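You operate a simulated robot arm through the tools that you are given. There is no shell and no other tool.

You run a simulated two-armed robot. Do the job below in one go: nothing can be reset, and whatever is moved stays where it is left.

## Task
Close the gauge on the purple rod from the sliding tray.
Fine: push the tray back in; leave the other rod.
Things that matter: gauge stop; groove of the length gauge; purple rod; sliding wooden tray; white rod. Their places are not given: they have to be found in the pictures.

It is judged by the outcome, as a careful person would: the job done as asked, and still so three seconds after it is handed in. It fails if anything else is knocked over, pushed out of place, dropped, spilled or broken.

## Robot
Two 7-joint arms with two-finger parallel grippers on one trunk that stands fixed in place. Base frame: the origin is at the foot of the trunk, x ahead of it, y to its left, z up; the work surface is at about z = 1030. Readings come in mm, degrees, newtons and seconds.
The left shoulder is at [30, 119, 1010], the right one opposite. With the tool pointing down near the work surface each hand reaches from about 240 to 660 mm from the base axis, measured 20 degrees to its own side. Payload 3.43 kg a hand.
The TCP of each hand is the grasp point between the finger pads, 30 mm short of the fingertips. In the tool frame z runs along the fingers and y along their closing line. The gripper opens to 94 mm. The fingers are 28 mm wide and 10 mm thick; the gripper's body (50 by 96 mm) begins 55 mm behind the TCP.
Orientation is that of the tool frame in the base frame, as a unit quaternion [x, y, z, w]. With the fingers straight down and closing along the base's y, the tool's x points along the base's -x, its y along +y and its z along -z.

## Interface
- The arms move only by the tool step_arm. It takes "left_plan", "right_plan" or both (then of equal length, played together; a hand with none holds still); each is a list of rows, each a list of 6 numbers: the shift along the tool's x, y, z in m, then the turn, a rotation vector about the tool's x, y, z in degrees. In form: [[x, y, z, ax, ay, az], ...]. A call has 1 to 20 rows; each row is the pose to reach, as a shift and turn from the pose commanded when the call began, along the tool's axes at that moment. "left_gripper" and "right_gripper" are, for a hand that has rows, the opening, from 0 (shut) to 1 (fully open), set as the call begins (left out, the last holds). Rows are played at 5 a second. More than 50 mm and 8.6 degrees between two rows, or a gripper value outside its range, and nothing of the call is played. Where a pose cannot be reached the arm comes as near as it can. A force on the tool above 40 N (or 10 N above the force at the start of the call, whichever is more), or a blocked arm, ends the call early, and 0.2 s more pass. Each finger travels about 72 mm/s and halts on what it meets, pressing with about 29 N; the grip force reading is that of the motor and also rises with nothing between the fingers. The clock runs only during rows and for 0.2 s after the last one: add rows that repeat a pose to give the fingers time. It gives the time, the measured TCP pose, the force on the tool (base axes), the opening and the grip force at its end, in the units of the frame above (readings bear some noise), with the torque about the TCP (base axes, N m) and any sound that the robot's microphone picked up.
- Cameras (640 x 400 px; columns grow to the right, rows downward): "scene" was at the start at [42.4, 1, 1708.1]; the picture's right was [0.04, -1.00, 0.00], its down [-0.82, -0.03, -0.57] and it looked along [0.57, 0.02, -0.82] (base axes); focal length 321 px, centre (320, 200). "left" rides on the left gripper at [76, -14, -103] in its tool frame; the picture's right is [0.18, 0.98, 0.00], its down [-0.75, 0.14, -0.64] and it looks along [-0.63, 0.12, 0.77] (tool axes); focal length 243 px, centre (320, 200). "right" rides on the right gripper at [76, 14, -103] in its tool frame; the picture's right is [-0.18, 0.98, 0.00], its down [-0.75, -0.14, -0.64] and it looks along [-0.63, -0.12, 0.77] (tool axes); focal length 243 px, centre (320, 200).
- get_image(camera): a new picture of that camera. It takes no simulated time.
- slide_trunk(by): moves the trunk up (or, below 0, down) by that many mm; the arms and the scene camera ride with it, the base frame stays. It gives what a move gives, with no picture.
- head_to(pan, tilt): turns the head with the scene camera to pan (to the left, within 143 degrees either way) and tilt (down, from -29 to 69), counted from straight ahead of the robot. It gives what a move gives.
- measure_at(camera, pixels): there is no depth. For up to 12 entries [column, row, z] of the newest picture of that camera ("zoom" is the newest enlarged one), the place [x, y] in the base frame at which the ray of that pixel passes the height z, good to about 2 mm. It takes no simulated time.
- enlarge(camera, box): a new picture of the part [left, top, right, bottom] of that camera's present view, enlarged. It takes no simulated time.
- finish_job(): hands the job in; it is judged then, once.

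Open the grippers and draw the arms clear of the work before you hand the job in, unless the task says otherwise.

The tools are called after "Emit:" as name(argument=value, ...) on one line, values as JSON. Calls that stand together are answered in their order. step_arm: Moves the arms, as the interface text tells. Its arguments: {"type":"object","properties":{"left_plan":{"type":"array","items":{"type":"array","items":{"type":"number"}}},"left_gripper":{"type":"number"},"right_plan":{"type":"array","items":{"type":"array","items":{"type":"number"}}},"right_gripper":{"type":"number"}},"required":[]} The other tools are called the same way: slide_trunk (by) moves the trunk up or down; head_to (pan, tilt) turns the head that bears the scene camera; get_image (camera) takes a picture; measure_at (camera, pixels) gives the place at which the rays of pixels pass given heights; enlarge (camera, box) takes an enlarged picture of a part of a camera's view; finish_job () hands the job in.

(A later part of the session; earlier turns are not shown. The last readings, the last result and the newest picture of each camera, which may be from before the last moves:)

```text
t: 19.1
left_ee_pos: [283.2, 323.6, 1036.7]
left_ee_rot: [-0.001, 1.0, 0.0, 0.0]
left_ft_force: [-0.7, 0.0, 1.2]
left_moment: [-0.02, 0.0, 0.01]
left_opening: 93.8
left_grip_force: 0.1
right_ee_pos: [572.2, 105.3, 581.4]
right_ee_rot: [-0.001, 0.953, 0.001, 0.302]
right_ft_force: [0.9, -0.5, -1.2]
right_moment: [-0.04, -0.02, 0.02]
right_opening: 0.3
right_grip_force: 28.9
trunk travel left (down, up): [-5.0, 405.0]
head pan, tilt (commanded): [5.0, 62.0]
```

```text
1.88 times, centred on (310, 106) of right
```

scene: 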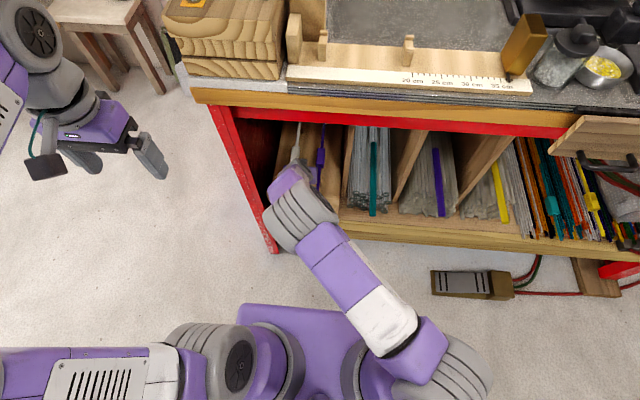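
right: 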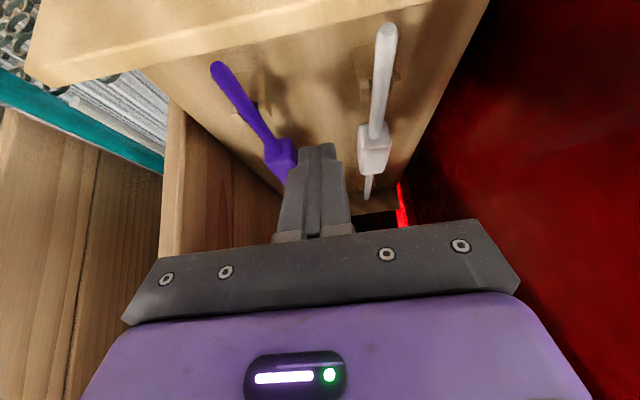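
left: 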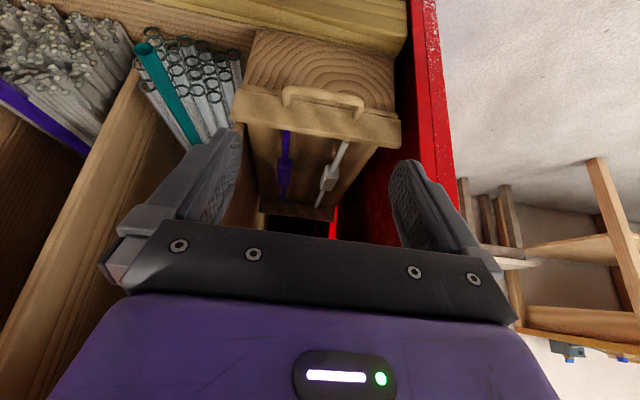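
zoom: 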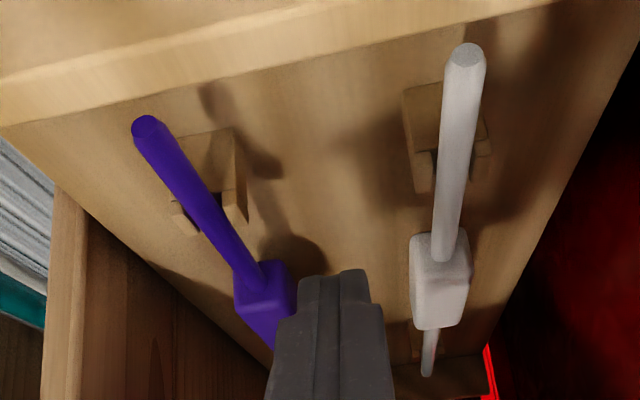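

Purple tip is about (555, 57, 507), and the floor of the tray is clearly lower than the rods. I lower the fingertips between the rods, behind the panel, to z≈491.

Emit:
step_arm(right_plan=[[0.011, 0, 0.0156, 0, 0, 0], [0.022, 0, 0.0311, 0, 0, 0], [0.0327, 0, 0.0467, 0, 0, 0]])

Emit:
get_image(camera="right")

```text
t: 19.9
left_ee_pos: [281.5, 322.4, 1037.4]
left_ee_rot: [0.0, 1.0, 0.0, 0.0]
left_ft_force: [0.0, 0.2, -0.9]
left_moment: [0.01, -0.02, -0.02]
left_opening: 94.0
left_grip_force: 0.0
right_ee_pos: [576.3, 106.4, 522.7]
right_ee_rot: [0.0, 0.954, 0.001, 0.3]
right_ft_force: [-0.5, 0.4, 0.6]
right_moment: [0.01, -0.02, -0.01]
right_opening: 0.0
right_grip_force: 29.2
trunk travel left (down, up): [-5.0, 405.0]
head pan, tilt (commanded): [5.0, 62.0]
```

```text
taken
```

right: 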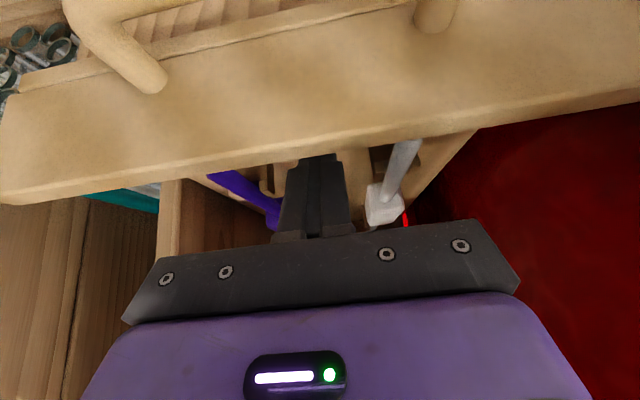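

The fingertips are now hidden behind the panel edge, without contact. I pull toward the robot by 80 mm and check that the tray follows.

Emit:
step_arm(right_plan=[[0.0123, 0, -0.0086, 0, 0, 0], [0.0246, 0, -0.0172, 0, 0, 0], [0.0368, 0, -0.0258, 0, 0, 0], [0.0491, 0, -0.0344, 0, 0, 0], [0.0614, 0, -0.043, 0, 0, 0], [0.0655, 0, -0.0459, 0, 0, 0]])

Emit:
get_image(camera="right")

Emit:
get_image(camera="scene")

```text
t: 21.3
left_ee_pos: [281.5, 323.0, 1036.6]
left_ee_rot: [0.0, 1.0, 0.0, 0.0]
left_ft_force: [-0.2, 0.0, 0.0]
left_moment: [0.03, -0.03, 0.01]
left_opening: 93.9
left_grip_force: 0.0
right_ee_pos: [494.8, 104.6, 525.1]
right_ee_rot: [0.001, 0.954, 0.0, 0.301]
right_ft_force: [0.5, -1.4, 3.0]
right_moment: [-0.02, 0.06, 0.04]
right_opening: 0.0
right_grip_force: 29.4
trunk travel left (down, up): [-5.0, 405.0]
head pan, tilt (commanded): [5.0, 62.0]
```

```text
taken
```

right: 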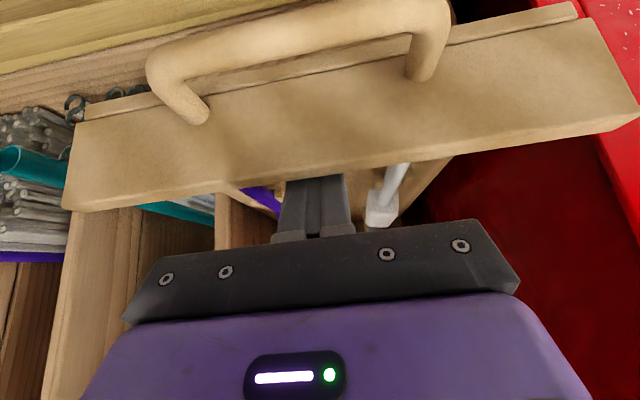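

```text
taken
```

scene: 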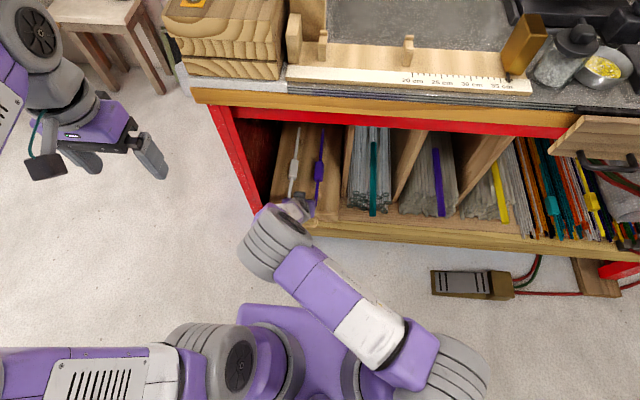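

The tray follows smoothly with about 3 N. I pull another 125 mm.

Emit:
step_arm(right_plan=[[0.0146, 0, -0.0102, 0, 0, 0], [0.0292, 0, -0.0205, 0, 0, 0], [0.0439, 0, -0.0307, 0, 0, 0], [0.0585, 0, -0.041, 0, 0, 0], [0.0731, 0, -0.0512, 0, 0, 0], [0.0878, 0, -0.0615, 0, 0, 0], [0.1024, 0, -0.0717, 0, 0, 0]])

Emit:
get_image(camera="right")

Emit:
get_image(camera="scene")

```text
t: 22.9
left_ee_pos: [282.4, 323.9, 1037.4]
left_ee_rot: [0.0, 1.0, 0.0, 0.0]
left_ft_force: [-0.3, 0.3, -0.3]
left_moment: [0.0, -0.01, 0.01]
left_opening: 94.2
left_grip_force: 0.0
right_ee_pos: [369.1, 104.5, 523.5]
right_ee_rot: [0.0, 0.954, 0.0, 0.3]
right_ft_force: [0.8, 0.9, -0.3]
right_moment: [-0.01, 0.02, 0.0]
right_opening: 0.1
right_grip_force: 28.7
trunk travel left (down, up): [-5.0, 405.0]
head pan, tilt (commanded): [5.0, 62.0]
```

```text
taken
```

right: 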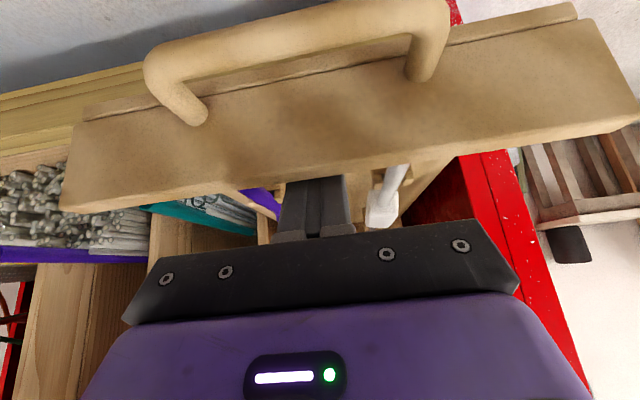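

```text
taken
```

scene: 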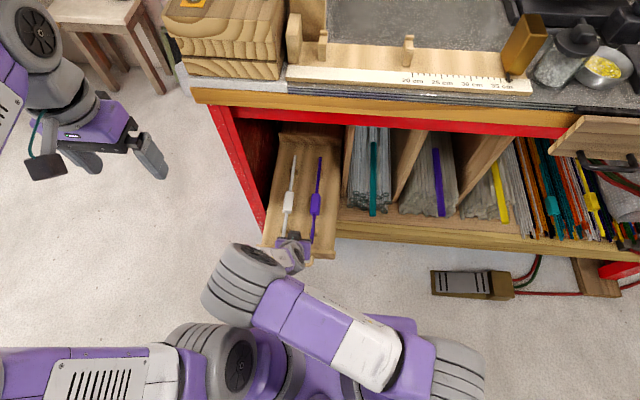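

The tray is out, both rods fully visible in the scene view (purple block at px (316,204)). I lift the fingers straight up out of the tray.

Emit:
step_arm(right_plan=[[-0.0172, 0, -0.0246, 0, 0, 0], [-0.0344, 0, -0.0491, 0, 0, 0], [-0.0516, 0, -0.0737, 0, 0, 0], [-0.0688, 0, -0.0983, 0, 0, 0]])

Emit:
get_image(camera="right")

Emit:
enlarge(camera="scene", box=[230, 110, 390, 280])

```text
t: 23.9
left_ee_pos: [281.6, 323.9, 1037.8]
left_ee_rot: [0.0, 1.0, -0.001, 0.0]
left_ft_force: [-0.2, 0.2, -0.2]
left_moment: [-0.02, 0.02, -0.03]
left_opening: 94.0
left_grip_force: 0.1
right_ee_pos: [369.3, 103.5, 643.5]
right_ee_rot: [0.001, 0.954, 0.0, 0.301]
right_ft_force: [-0.4, 0.3, 0.7]
right_moment: [0.01, 0.01, 0.0]
right_opening: 0.0
right_grip_force: 29.7
trunk travel left (down, up): [-5.0, 405.0]
head pan, tilt (commanded): [5.0, 62.0]
```

```text
taken
```

right: 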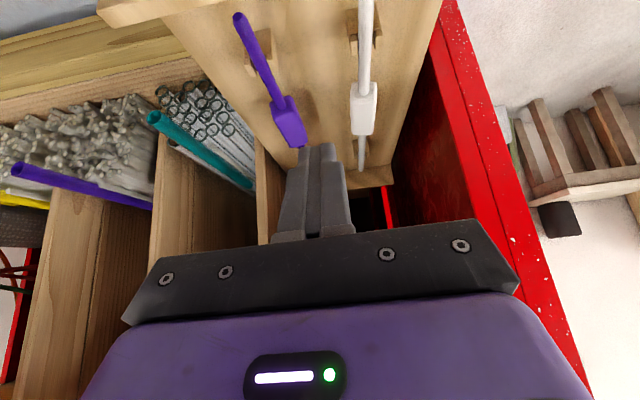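

```text
2.35 times, centred on (310, 195) of scene
```

zoom: 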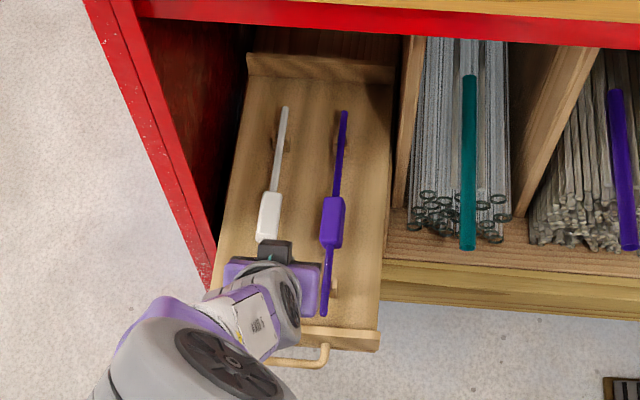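

Both rods lie undisturbed. I measure the purple rod's tip, block ends and far tip at its axis height in the scene view, with the right view as cross-check.

Emit:
measure_at(camera="scene", pixels=[[311.7, 244, 507], [314.6, 215.1, 507], [315.9, 194.3, 507], [320.2, 157.7, 507], [311.7, 244, 520], [314.6, 215.1, 520], [294.5, 155.5, 507], [290, 193, 507], [288, 212, 507]])

Emit:
measure_at(camera="right", pixels=[[239, 17, 507], [239, 17, 517], [283, 100, 507], [283, 100, 517], [299, 147, 507]])

```text
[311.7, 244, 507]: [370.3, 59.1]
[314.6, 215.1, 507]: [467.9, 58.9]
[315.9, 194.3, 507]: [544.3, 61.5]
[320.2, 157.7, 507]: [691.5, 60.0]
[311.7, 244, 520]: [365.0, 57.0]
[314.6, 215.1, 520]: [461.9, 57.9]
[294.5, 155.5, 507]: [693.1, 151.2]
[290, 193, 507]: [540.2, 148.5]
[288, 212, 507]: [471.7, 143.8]
```

```text
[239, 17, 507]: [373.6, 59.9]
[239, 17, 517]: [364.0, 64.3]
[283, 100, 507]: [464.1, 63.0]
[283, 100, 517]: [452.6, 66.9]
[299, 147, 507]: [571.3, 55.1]
```

The purple rod spans x≈371–691 at y≈60, block x≈466–543 (length ≈320 mm). I unpitch the right hand, open it to about 70 mm and bring it over the tray front at (400, 60, 600).

Emit:
step_arm(right_plan=[[0.0, -0.009, 0.01, 0, 7, 0], [0.0, -0.0175, 0.021, 0, 14, 0], [0.0, -0.026, 0.032, 0, 21, 0], [0.0, -0.035, 0.043, 0, 28, 0], [-0.0004, -0.0435, 0.0534, 0, 35, 0], [-0.0004, -0.0435, 0.0534, 0, 35, 0]], right_gripper=0.75)

Emit:
get_image(camera="right")

Emit:
get_image(camera="scene")

```text
t: 25.3
left_ee_pos: [281.3, 324.0, 1036.8]
left_ee_rot: [0.0, 1.0, -0.001, 0.0]
left_ft_force: [1.1, -0.2, 0.2]
left_moment: [-0.03, 0.02, 0.01]
left_opening: 93.8
left_grip_force: 0.0
right_ee_pos: [400.5, 60.9, 599.3]
right_ee_rot: [-0.001, 1.0, 0.0, -0.001]
right_ft_force: [-0.6, -0.1, -0.7]
right_moment: [-0.02, 0.05, 0.04]
right_opening: 70.3
right_grip_force: 0.0
trunk travel left (down, up): [-5.0, 405.0]
head pan, tilt (commanded): [5.0, 62.0]
```

```text
taken
```

right: 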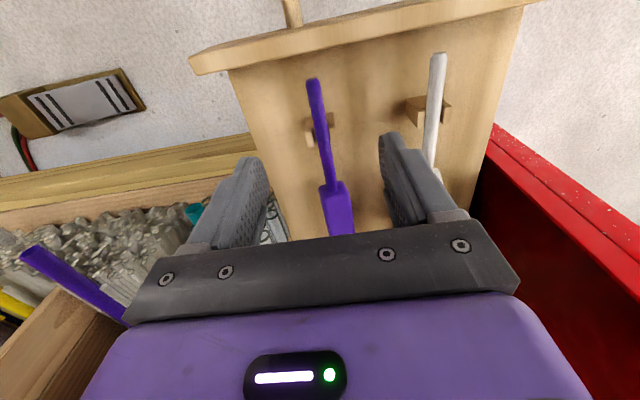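

```text
taken
```

scene: 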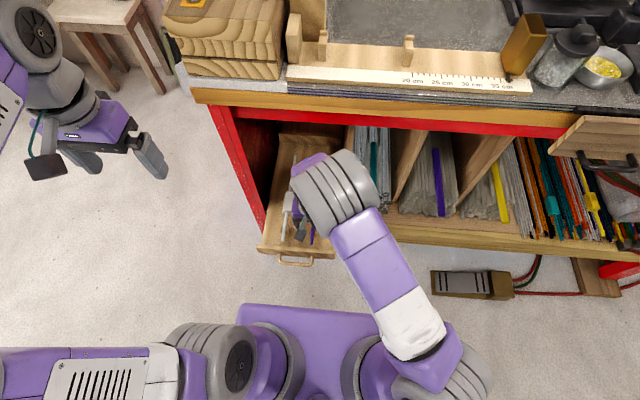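

The purple rod lies between the open fingers in the right view (tip px (313,81), block start (333,186)). I measure it from this near-vertical viewpoint.

Emit:
measure_at(camera="right", pixels=[[313, 82, 500], [313, 82, 507], [313, 82, 514], [333, 187, 507], [333, 187, 520], [321, 187, 520], [346, 185, 520], [324, 150, 507], [438, 55, 507], [255, 130, 480]])

Emit:
enlarge(camera="right", box=[220, 40, 480, 240])

```text
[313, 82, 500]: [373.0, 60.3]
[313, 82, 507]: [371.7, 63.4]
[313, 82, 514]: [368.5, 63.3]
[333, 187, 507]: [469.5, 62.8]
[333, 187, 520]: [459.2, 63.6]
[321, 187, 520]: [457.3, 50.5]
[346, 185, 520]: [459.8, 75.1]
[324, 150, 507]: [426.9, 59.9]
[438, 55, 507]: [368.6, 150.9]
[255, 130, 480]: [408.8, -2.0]
```

```text
2.00 times, centred on (350, 140) of right
```

zoom: 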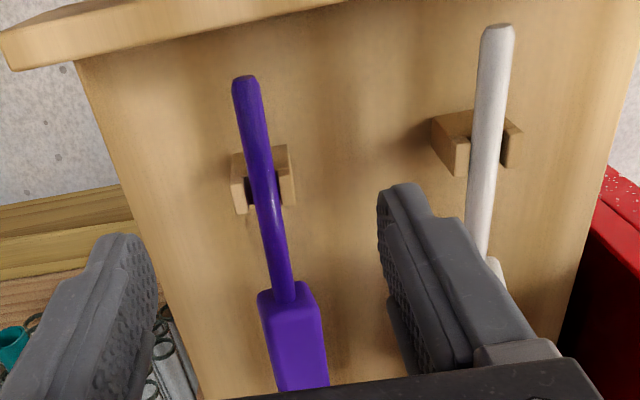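

Rod axis y≈61, matching the hand's y. I go forward to x≈505 with tips still above the block, then check.

Emit:
step_arm(right_plan=[[-0.035, 0, 0.015, 0, 0, 0], [-0.07, 0, 0.03, 0, 0, 0], [-0.105, 0, 0.035, 0, 0, 0]])

Emit:
get_image(camera="right")

Emit:
get_image(camera="scene")

```text
t: 26.1
left_ee_pos: [281.9, 324.1, 1036.7]
left_ee_rot: [0.001, 1.0, 0.0, 0.0]
left_ft_force: [0.2, 0.8, -0.2]
left_moment: [0.05, 0.0, 0.03]
left_opening: 93.9
left_grip_force: 0.1
right_ee_pos: [507.6, 61.5, 565.7]
right_ee_rot: [-0.001, 1.0, 0.0, 0.0]
right_ft_force: [0.4, -0.1, 0.1]
right_moment: [0.01, 0.02, 0.02]
right_opening: 70.4
right_grip_force: 0.1
trunk travel left (down, up): [-5.0, 405.0]
head pan, tilt (commanded): [5.0, 62.0]
```

```text
taken
```

right: 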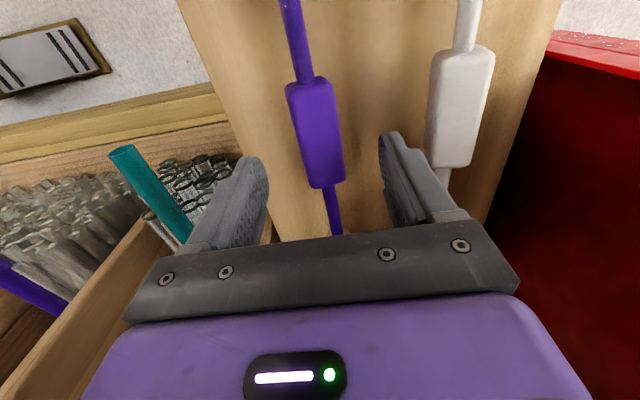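

```text
taken
```

scene: 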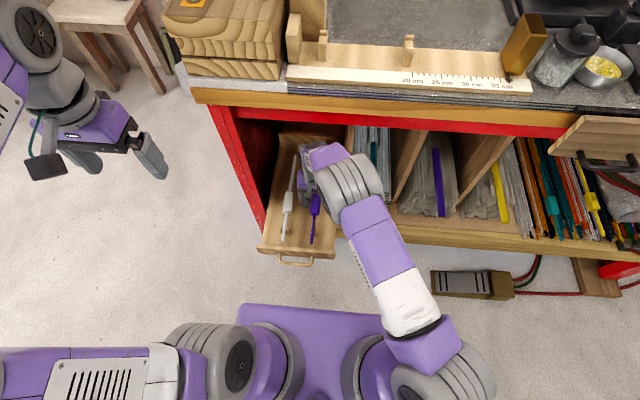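

I check the block's extents from this view, near end px (307,82) and far end (326,187), relative to the hand at x≈507.

Emit:
measure_at(camera="right", pixels=[[307, 84, 507], [307, 84, 520], [327, 187, 507], [327, 187, 520], [295, 135, 520], [336, 132, 520], [295, 135, 510], [336, 132, 510], [440, 110, 520]])

```text
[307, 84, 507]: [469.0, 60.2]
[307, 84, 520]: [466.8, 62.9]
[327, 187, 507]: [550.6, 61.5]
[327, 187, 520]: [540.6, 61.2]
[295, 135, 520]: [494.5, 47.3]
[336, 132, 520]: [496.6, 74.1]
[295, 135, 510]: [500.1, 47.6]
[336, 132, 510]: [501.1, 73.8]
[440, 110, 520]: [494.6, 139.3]
```

The block is centred at (505, 60.7), right under the hand. I descend so the tips reach z≈491 around the block.

Emit:
step_arm(right_plan=[[0.0, 0, 0.02, 0, 0, 0], [0.0, 0, 0.035, 0, 0, 0], [0.0, 0, 0.0447, 0, 0, 0]])

Emit:
get_image(camera="right")

```text
t: 26.9
left_ee_pos: [281.3, 322.8, 1037.2]
left_ee_rot: [-0.001, 1.0, 0.0, 0.0]
left_ft_force: [-0.7, -0.4, -0.5]
left_moment: [0.02, 0.01, -0.01]
left_opening: 93.9
left_grip_force: 0.0
right_ee_pos: [507.6, 60.5, 520.7]
right_ee_rot: [0.001, 1.0, 0.0, 0.0]
right_ft_force: [-1.2, 0.1, 0.3]
right_moment: [-0.01, -0.01, -0.01]
right_opening: 70.5
right_grip_force: 0.0
trunk travel left (down, up): [-5.0, 405.0]
head pan, tilt (commanded): [5.0, 62.0]
```

```text
taken
```

right: 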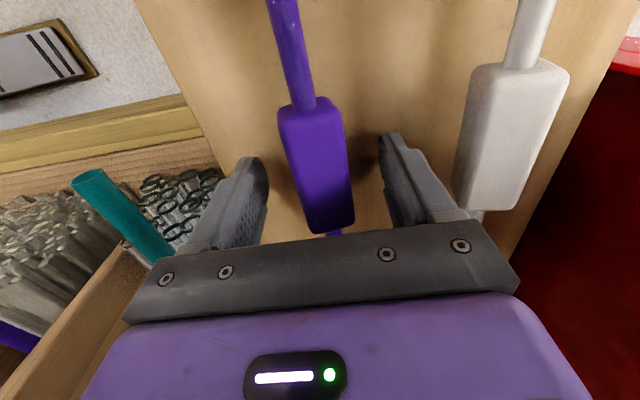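

The block sits between the fingers and the white rod is clear. I close the gripper on the block.

Emit:
step_arm(right_plan=[[0, 0, 0, 0, 0, 0], [0, 0, 0, 0, 0, 0], [0, 0, 0, 0, 0, 0], [0, 0, 0, 0, 0, 0], [0, 0, 0, 0, 0, 0]], right_gripper=0)

Emit:
get_image(camera="right")

```text
t: 28.1
left_ee_pos: [282.1, 323.2, 1036.6]
left_ee_rot: [-0.001, 1.0, -0.001, -0.001]
left_ft_force: [1.1, 0.6, 0.3]
left_moment: [-0.01, -0.01, 0.01]
left_opening: 94.0
left_grip_force: 0.0
right_ee_pos: [507.5, 61.0, 520.1]
right_ee_rot: [0.0, 1.0, 0.0, 0.0]
right_ft_force: [0.0, 1.6, 1.7]
right_moment: [0.01, 0.01, 0.02]
right_opening: 32.2
right_grip_force: 29.4
trunk travel left (down, up): [-5.0, 405.0]
head pan, tilt (commanded): [5.0, 62.0]
```

```text
taken
```

right: 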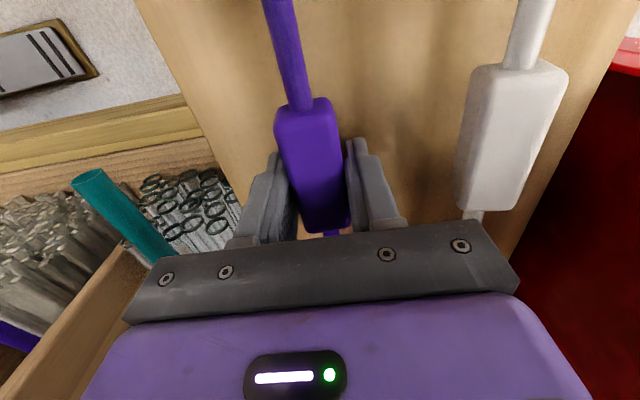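

Gripped at 32 mm opening with steady force. I lift it 15 mm first, then to 60 mm, and check that only the purple rod comes along.

Emit:
step_arm(right_plan=[[0, 0, -0.008, 0, 0, 0], [0, 0, -0.016, 0, 0, 0], [0, 0, -0.035, 0, 0, 0], [0, 0, -0.06, 0, 0, 0]])

Emit:
get_image(camera="right")

Emit:
enlarge(camera="scene", box=[230, 110, 390, 280])

```text
t: 29.1
left_ee_pos: [281.3, 322.9, 1037.7]
left_ee_rot: [0.0, 1.0, 0.0, 0.001]
left_ft_force: [0.2, -0.1, -0.3]
left_moment: [0.0, -0.04, 0.03]
left_opening: 94.1
left_grip_force: 0.0
right_ee_pos: [505.9, 60.6, 579.0]
right_ee_rot: [0.0, 1.0, 0.0, 0.0]
right_ft_force: [0.2, -1.0, 0.4]
right_moment: [0.0, 0.03, 0.01]
right_opening: 32.1
right_grip_force: 29.3
trunk travel left (down, up): [-5.0, 405.0]
head pan, tilt (commanded): [5.0, 62.0]
```

```text
taken
```

right: 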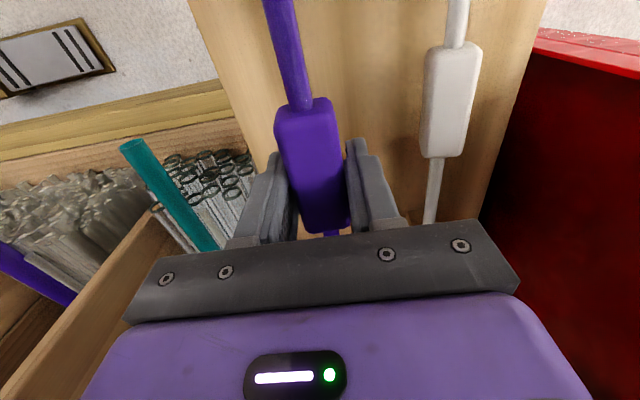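

```text
2.35 times, centred on (310, 195) of scene
```

zoom: 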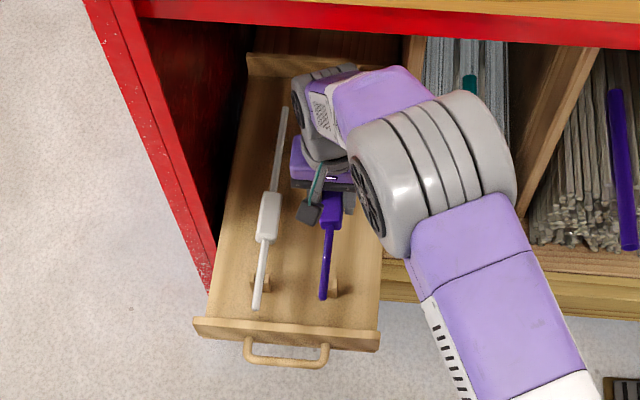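

The purple rod is lifted, the white one and the tray stay put. I retreat to x≈350 and then rise to z≈800 in front of the bench.

Emit:
step_arm(right_plan=[[0.035, 0, -0.01, 0, 0, 0], [0.07, 0, -0.02, 0, 0, 0], [0.105, 0, -0.03, 0, 0, 0], [0.135, 0, -0.05, 0, 0, 0], [0.155, 0, -0.08, 0, 0, 0], [0.155, 0, -0.115, 0, 0, 0], [0.155, 0, -0.15, 0, 0, 0], [0.155, 0, -0.185, 0, 0, 0], [0.155, 0, -0.22, 0, 0, 0]])

Emit:
get_image(camera="right")

Emit:
get_image(camera="scene")

```text
t: 31.1
left_ee_pos: [280.2, 323.6, 1036.8]
left_ee_rot: [0.0, 1.0, 0.001, 0.0]
left_ft_force: [-0.4, -0.3, 0.0]
left_moment: [-0.01, -0.01, -0.01]
left_opening: 93.9
left_grip_force: 0.1
right_ee_pos: [348.3, 59.8, 803.3]
right_ee_rot: [0.002, 1.0, 0.001, 0.001]
right_ft_force: [0.0, 0.3, -0.3]
right_moment: [0.0, 0.02, -0.03]
right_opening: 32.0
right_grip_force: 28.8
trunk travel left (down, up): [-5.0, 405.0]
head pan, tilt (commanded): [5.0, 62.0]
```

```text
taken
```

right: 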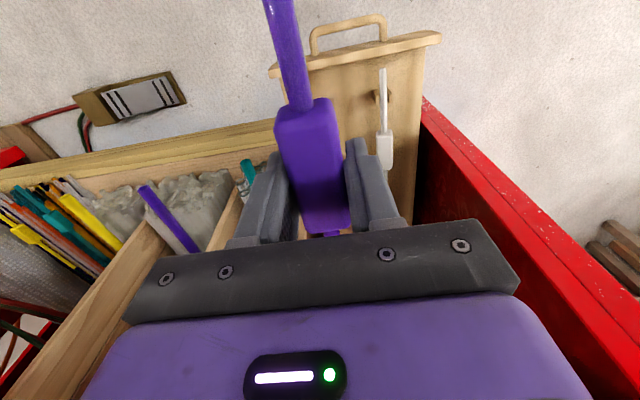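

```text
taken
```

scene: 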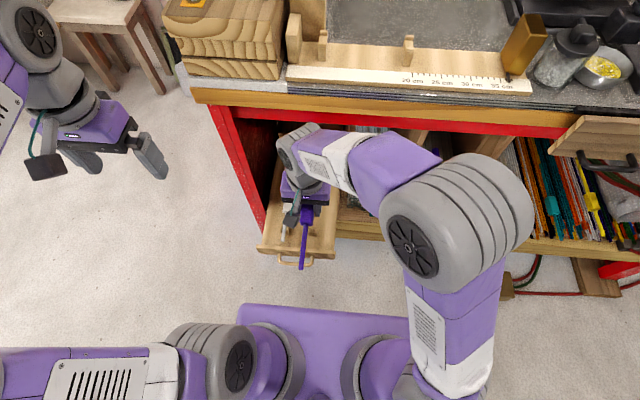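

The rod is held horizontally in front of the bench. I rotate it 90° clockwise (near tip to the left) while shifting the hand to y≈−50.

Emit:
step_arm(right_plan=[[0, -0.01, 0, 0, 0, 8.2], [0, -0.02, 0, 0, 0, 16.4], [0, -0.03, 0, 0, 0, 24.6], [0, -0.04, 0, 0, 0, 32.8], [0, -0.05, 0, 0, 0, 41], [0, -0.06, 0, 0, 0, 49.2], [0, -0.07, 0, 0, 0, 57.4], [0, -0.08, 0, 0, 0, 65.6], [0, -0.09, 0, 0, 0, 73.8], [0, -0.1, 0, 0, 0, 82], [0, -0.11, 0, 0, 0, 90]])

Emit:
get_image(camera="right")

Emit:
get_image(camera="scene")

```text
t: 33.5
left_ee_pos: [282.2, 324.0, 1037.9]
left_ee_rot: [0.0, 1.0, 0.001, -0.001]
left_ft_force: [0.3, -0.6, -0.3]
left_moment: [-0.01, 0.01, 0.01]
left_opening: 94.2
left_grip_force: 0.0
right_ee_pos: [350.8, -49.5, 800.7]
right_ee_rot: [0.708, 0.706, 0.001, 0.0]
right_ft_force: [-0.9, 0.0, -1.8]
right_moment: [-0.01, 0.01, -0.02]
right_opening: 31.6
right_grip_force: 29.2
trunk travel left (down, up): [-5.0, 405.0]
head pan, tilt (commanded): [5.0, 62.0]
```

```text
taken
```

right: 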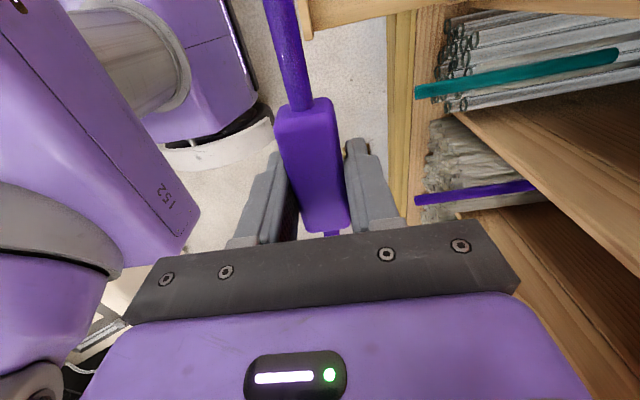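

```text
taken
```

scene: 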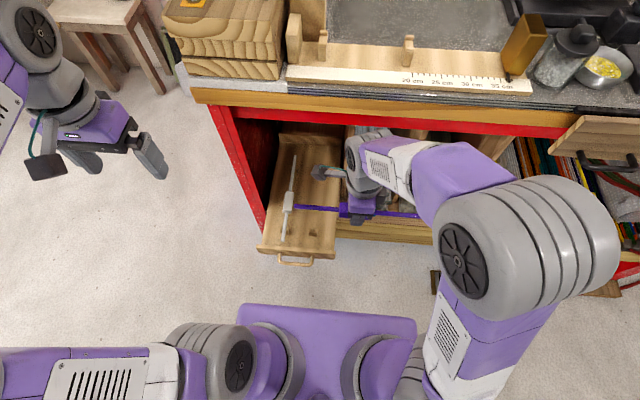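

The rod is now along y with its short end to the left. I raise the trunk back by 270 mm, still in front of the bench edge.

Emit:
slide_trunk(by=270)

Emit:
get_image(camera="scene")

Emit:
get_image(camera="right")

```text
t: 36.2
left_ee_pos: [281.2, 323.6, 1306.9]
left_ee_rot: [0.0, 1.0, 0.001, 0.0]
left_ft_force: [0.0, 0.0, -0.1]
left_moment: [0.01, 0.01, -0.01]
left_opening: 94.0
left_grip_force: 0.0
right_ee_pos: [350.9, -49.0, 1070.5]
right_ee_rot: [0.708, 0.706, 0.001, -0.001]
right_ft_force: [0.2, 0.4, -0.8]
right_moment: [0.01, -0.01, 0.01]
right_opening: 31.8
right_grip_force: 28.8
trunk travel left (down, up): [-275.0, 135.0]
head pan, tilt (commanded): [5.0, 62.0]
```

```text
taken
```

scene: 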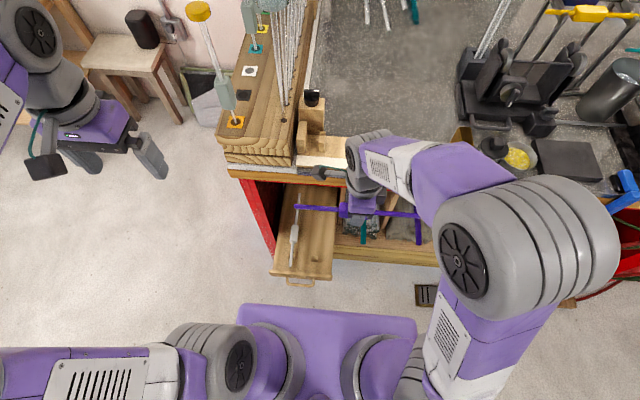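

```text
taken
```

right: 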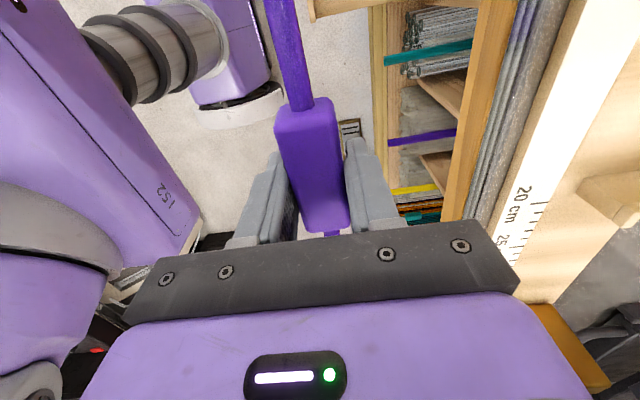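

The gauge is hidden behind the right arm in the scene view. I lift the hand to z≈1220 and shift it to the right so I can survey the gauge's left half.

Emit:
step_arm(right_plan=[[0, 0, -0.04, 0, 0, 0], [-0.02, 0, -0.08, 0, 0, 0], [-0.05, 0, -0.11, 0, 0, 0], [-0.085, 0, -0.14, 0, 0, 0], [-0.12, 0, -0.15, 0, 0, 0], [-0.15, 0, -0.15, 0, 0, 0]])

Emit:
head_to(pan=2, tilt=52)

Emit:
get_image(camera="scene")

Emit:
get_image(camera="right")

```text
t: 37.6
left_ee_pos: [282.4, 322.7, 1305.8]
left_ee_rot: [0.001, 1.0, 0.0, -0.001]
left_ft_force: [0.4, 0.7, -0.3]
left_moment: [0.02, 0.02, 0.01]
left_opening: 93.8
left_grip_force: 0.0
right_ee_pos: [350.3, -200.1, 1221.4]
right_ee_rot: [0.707, 0.707, 0.0, 0.0]
right_ft_force: [-0.5, -0.1, -1.0]
right_moment: [0.01, 0.04, -0.01]
right_opening: 31.7
right_grip_force: 29.1
trunk travel left (down, up): [-275.0, 135.0]
head pan, tilt (commanded): [5.0, 62.0]
```

```text
t: 38.4
left_ee_pos: [281.2, 325.0, 1306.8]
left_ee_rot: [0.0, 1.0, 0.0, 0.0]
left_ft_force: [0.3, 1.3, -0.1]
left_moment: [0.03, -0.01, -0.02]
left_opening: 94.0
left_grip_force: 0.0
right_ee_pos: [350.2, -199.7, 1220.8]
right_ee_rot: [0.706, 0.708, 0.0, 0.0]
right_ft_force: [-0.7, 0.2, -0.4]
right_moment: [0.0, 0.01, -0.01]
right_opening: 31.9
right_grip_force: 29.3
trunk travel left (down, up): [-275.0, 135.0]
head pan, tilt (commanded): [2.0, 52.0]
```

```text
taken
```

scene: 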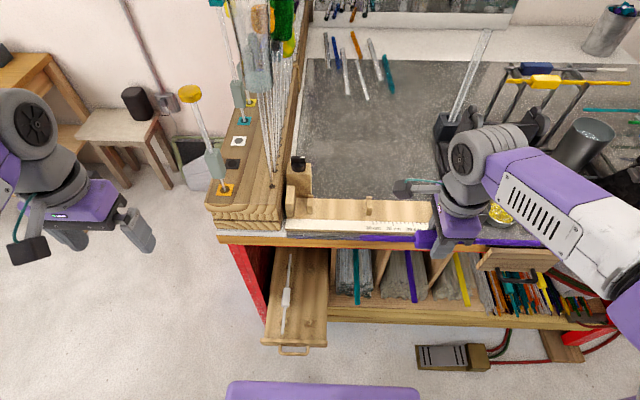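

```text
taken
```

right: 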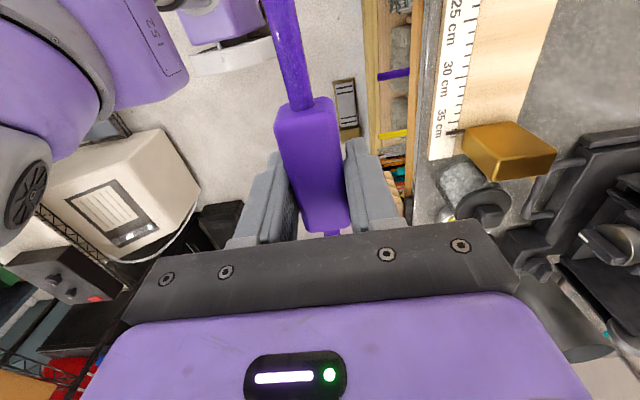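

The gauge is in clear view now. I enlarge the scene around the gauge's left part and the right camera's view around the stop.

Emit:
enlarge(camera="scene", box=[270, 150, 440, 256])

Emit:
enlarge(camera="right", box=[420, 60, 600, 240])

```text
3.76 times, centred on (355, 203) of scene
```

zoom: 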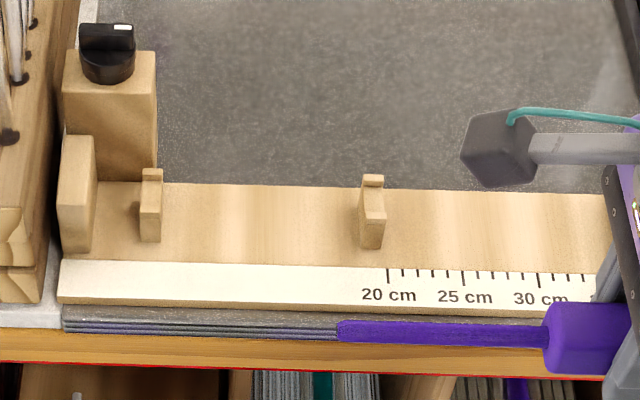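

```text
2.22 times, centred on (510, 150) of right
```

zoom: 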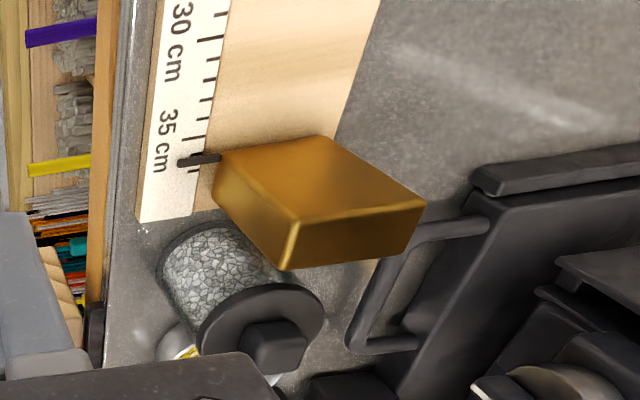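

I want a close look at the groove supports. I bring the left hand's camera over the gauge's left half, staying at x≤430 and clear of the rack's tall rods (x≈590, y≈125).

Emit:
step_arm(left_plan=[[-0.02, -0.035, 0.006, 0, 0, 0], [-0.04, -0.07, 0.012, 0, 0, 0], [-0.06, -0.105, 0.018, 0, 0, 0], [-0.08, -0.14, 0.024, 0, 0, 0], [-0.1, -0.175, 0.03, 0, 0, 0], [-0.125, -0.21, 0.036, 0, 0, 0], [-0.149, -0.24, 0.042, 0, 0, 0]])

Emit:
get_image(camera="left")

Emit:
get_image(camera="scene")

```text
t: 40.0
left_ee_pos: [433.0, 82.3, 1265.4]
left_ee_rot: [0.0, 1.0, 0.0, 0.0]
left_ft_force: [0.5, 0.3, 0.1]
left_moment: [0.02, -0.02, -0.03]
left_opening: 94.0
left_grip_force: 0.1
right_ee_pos: [351.5, -199.4, 1221.3]
right_ee_rot: [0.708, 0.707, 0.0, -0.001]
right_ft_force: [-0.1, 0.4, -1.2]
right_moment: [0.0, -0.02, 0.03]
right_opening: 31.9
right_grip_force: 29.5
trunk travel left (down, up): [-275.0, 135.0]
head pan, tilt (commanded): [2.0, 52.0]
```

```text
taken
```

left: 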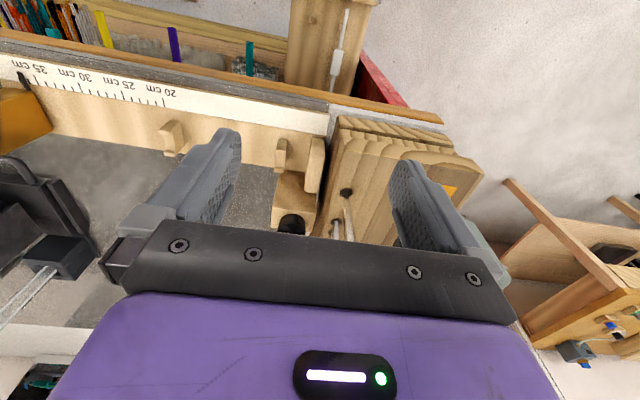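

```text
taken
```

scene: 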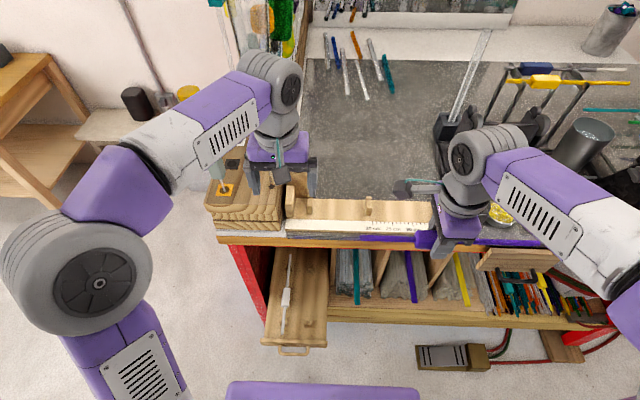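

The left view shows both supports (px (172,140) and (281,155)), the end block (315,165) and the stop at the left edge. I enlarge it.

Emit:
enlarge(camera="left", box=[140, 80, 350, 250])

Emit:
enlarge(camera="left", box=[0, 40, 220, 180])

```text
2.35 times, centred on (245, 165) of left
```

zoom: 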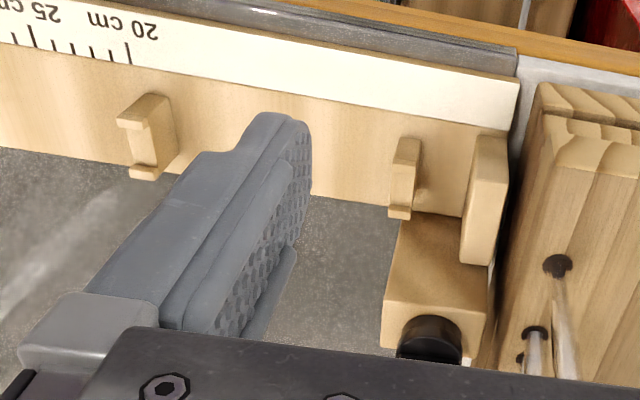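

```text
2.86 times, centred on (110, 110) of left
```

zoom: 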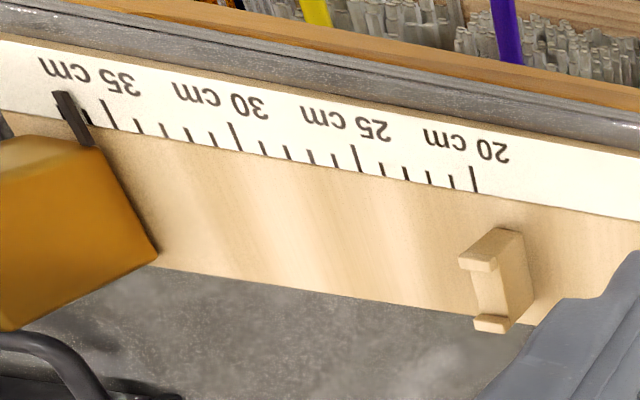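

Each support is a block with a notch between a front and a back prong. I zoom further on both supports and the end block.

Emit:
enlarge(camera="left", box=[145, 105, 209, 165])

Emit:
enlarge(camera="left", box=[262, 125, 342, 195])

```text
6.67 times, centred on (177, 135) of left
```

zoom: 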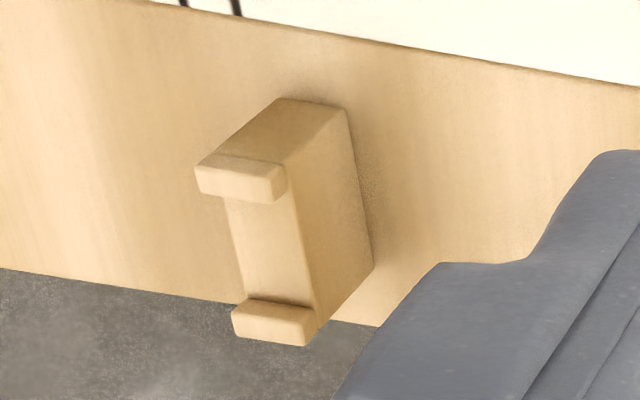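

```text
5.71 times, centred on (302, 160) of left
```

zoom: 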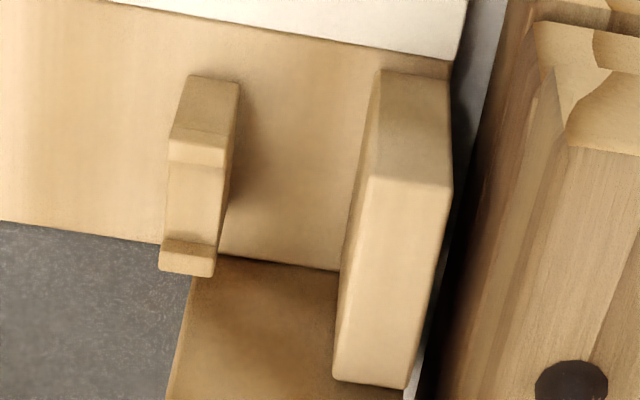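

I measure the ticks (20 and 35 cm, known 150 mm apart, to fix the board's height), the groove edges on both supports, and the end block's inner face.

Emit:
measure_at(camera="left", pixels=[[164.5, 107.2, 1040], [38.7, 85.6, 1040], [164.5, 107.2, 1050], [38.7, 85.6, 1050], [82, 92.5, 1045], [167.7, 135.4, 1070], [171, 150.4, 1070], [280.5, 153.5, 1070], [279.3, 166.7, 1070], [311.7, 156.2, 1090], [304.3, 191.5, 1090]])

Emit:
measure_at(camera="scene", pixels=[[372.8, 224.8, 1040], [372.8, 224.8, 1050], [308.5, 203, 1070], [369, 205.5, 1070]])

```text
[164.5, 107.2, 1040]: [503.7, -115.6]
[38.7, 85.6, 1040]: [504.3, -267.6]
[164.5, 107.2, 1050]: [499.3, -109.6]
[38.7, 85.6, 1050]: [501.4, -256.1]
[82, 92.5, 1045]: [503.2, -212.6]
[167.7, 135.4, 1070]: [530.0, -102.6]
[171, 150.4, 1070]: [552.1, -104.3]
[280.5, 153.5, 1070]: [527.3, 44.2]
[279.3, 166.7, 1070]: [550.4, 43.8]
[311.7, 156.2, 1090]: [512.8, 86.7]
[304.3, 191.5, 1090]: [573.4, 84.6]
```

```text
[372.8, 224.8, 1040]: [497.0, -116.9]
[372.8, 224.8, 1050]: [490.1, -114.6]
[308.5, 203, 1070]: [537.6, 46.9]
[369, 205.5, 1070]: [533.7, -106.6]
```

Tick spacing fits a board top at z≈1043.5 with zero at y≈86.5, matching the end block's face. Now I derive the support heights from corners that are vertically above each other.

Emit:
measure_at(camera="left", pixels=[[180.7, 121.5, 1043.6], [172, 130, 1070], [172, 130, 1090], [184.8, 144.7, 1043.6], [176.7, 153, 1060], [176.7, 153, 1080], [170.2, 121, 1043.6], [158.5, 129, 1070], [158.5, 129, 1090], [325, 138, 1043.6], [325, 158, 1080], [325, 158, 1100]])

Emit:
enlarge(camera="scene", box=[280, 180, 380, 230])

```text
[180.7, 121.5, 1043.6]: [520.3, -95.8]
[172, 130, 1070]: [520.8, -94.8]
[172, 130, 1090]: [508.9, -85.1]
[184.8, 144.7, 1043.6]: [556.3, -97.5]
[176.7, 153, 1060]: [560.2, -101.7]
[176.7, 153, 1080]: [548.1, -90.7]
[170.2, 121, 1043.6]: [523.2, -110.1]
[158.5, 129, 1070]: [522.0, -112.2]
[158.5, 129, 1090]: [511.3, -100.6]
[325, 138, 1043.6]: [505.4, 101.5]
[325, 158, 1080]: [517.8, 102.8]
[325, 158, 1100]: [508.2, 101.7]
```

```text
6.40 times, centred on (330, 205) of scene
```

zoom: 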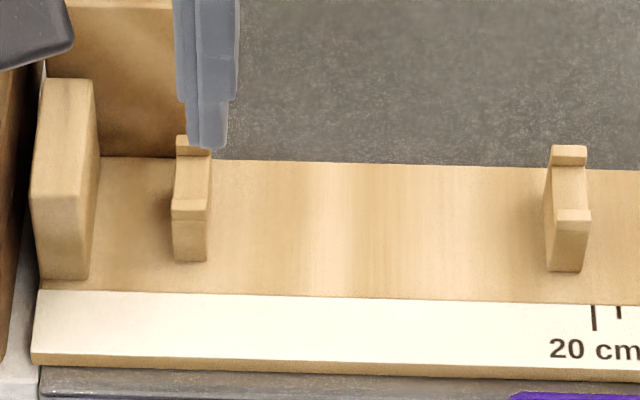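

Prong tops are at z≈1070, the groove spans x≈530–555 (centre ≈542), supports at y≈44 and y≈−103, fixed face y≈86.5. Now I measure the held rod's tip and block relative to the hand in the scene and right views.

Emit:
enlarge(camera="scene", box=[345, 215, 465, 275])

Emit:
measure_at(camera="right", pixels=[[304, 108, 1223], [304, 108, 1207], [330, 233, 1207], [330, 228, 1223], [288, 20, 1207]])

Emit:
measure_at(camera="scene", pixels=[[359.8, 237, 1207], [414.8, 238.9, 1207]])

```text
5.33 times, centred on (405, 245) of scene
```

zoom: 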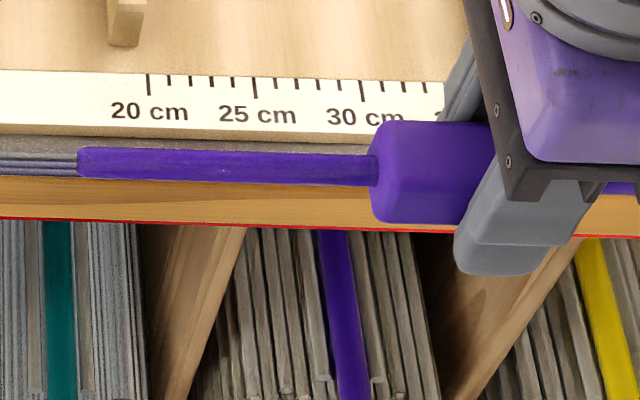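

```text
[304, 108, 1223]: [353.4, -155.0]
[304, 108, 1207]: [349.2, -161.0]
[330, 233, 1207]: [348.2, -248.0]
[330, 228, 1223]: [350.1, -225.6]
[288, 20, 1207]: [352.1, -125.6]
```

```text
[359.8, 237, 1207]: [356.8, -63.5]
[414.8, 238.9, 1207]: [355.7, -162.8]
```

The rod's near tip is 136 mm to the left of the hand's TCP, as expected. I move the left hand back to its parking place before bringing the rod over the gauge.

Emit:
step_arm(left_plan=[[0.024, 0.03, -0.006, 0, 0, 0], [0.049, 0.065, -0.012, 0, 0, 0], [0.069, 0.1, -0.018, 0, 0, 0], [0.089, 0.135, -0.024, 0, 0, 0], [0.109, 0.17, -0.03, 0, 0, 0], [0.129, 0.205, -0.036, 0, 0, 0], [0.149, 0.24, -0.042, 0, 0, 0]])

Emit:
get_image(camera="scene")

```text
t: 41.6
left_ee_pos: [279.9, 325.1, 1307.1]
left_ee_rot: [0.001, 1.0, 0.0, 0.001]
left_ft_force: [-0.3, 0.8, 0.7]
left_moment: [0.01, 0.0, 0.03]
left_opening: 94.0
left_grip_force: 0.0
right_ee_pos: [349.8, -198.4, 1220.3]
right_ee_rot: [0.708, 0.707, 0.0, 0.001]
right_ft_force: [0.3, -0.1, -0.3]
right_moment: [0.01, 0.02, 0.03]
right_opening: 31.6
right_grip_force: 29.2
trunk travel left (down, up): [-275.0, 135.0]
head pan, tilt (commanded): [2.0, 52.0]
```

```text
taken
```

scene: 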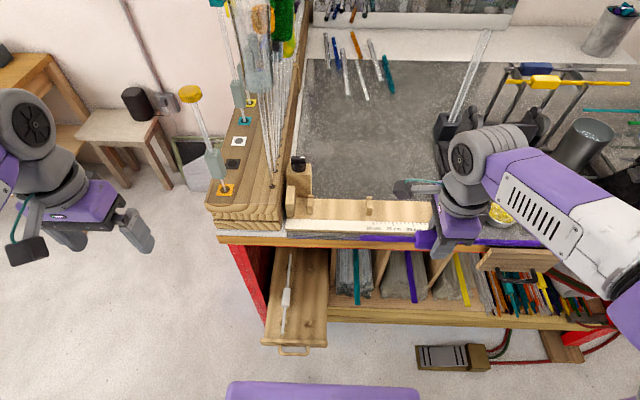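

Everything is in place. I carry the rod over the gauge to (542, −56, 1190), still well above the prongs.

Emit:
step_arm(right_plan=[[0.03, 0.02, 0.0, 0, 0, 0], [0.06, 0.045, 0.0, 0, 0, 0], [0.09, 0.075, 0.0, 0, 0, 0], [0.115, 0.11, 0.01, 0, 0, 0], [0.135, 0.15, 0.02, 0, 0, 0], [0.1425, 0.192, 0.03, 0, 0, 0]])

Emit:
get_image(camera="scene")

Emit:
get_image(camera="right")

```text
t: 43.0
left_ee_pos: [283.9, 324.4, 1306.7]
left_ee_rot: [0.001, 1.0, 0.0, -0.001]
left_ft_force: [-0.3, -0.3, 0.2]
left_moment: [-0.02, 0.0, 0.0]
left_opening: 94.0
left_grip_force: 0.0
right_ee_pos: [544.7, -55.8, 1189.9]
right_ee_rot: [0.707, 0.707, 0.0, 0.0]
right_ft_force: [-0.1, -0.6, -1.0]
right_moment: [0.01, 0.0, 0.01]
right_opening: 31.7
right_grip_force: 29.2
trunk travel left (down, up): [-275.0, 135.0]
head pan, tilt (commanded): [2.0, 52.0]
```

```text
taken
```

scene: 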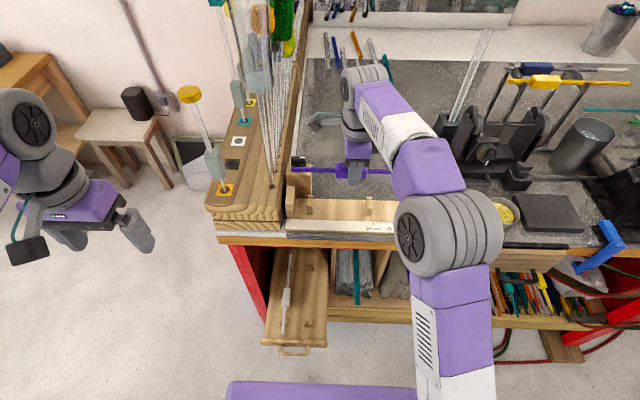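

```text
taken
```

right: 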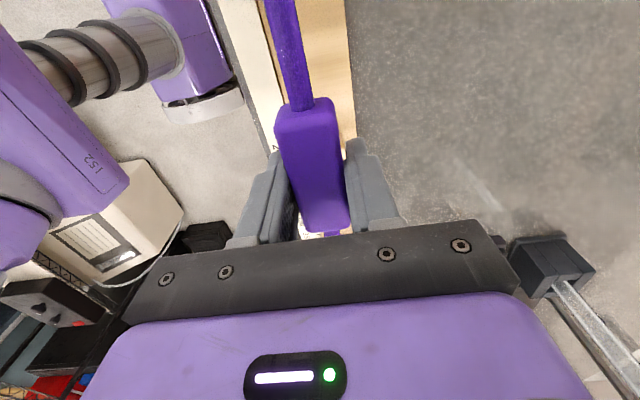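

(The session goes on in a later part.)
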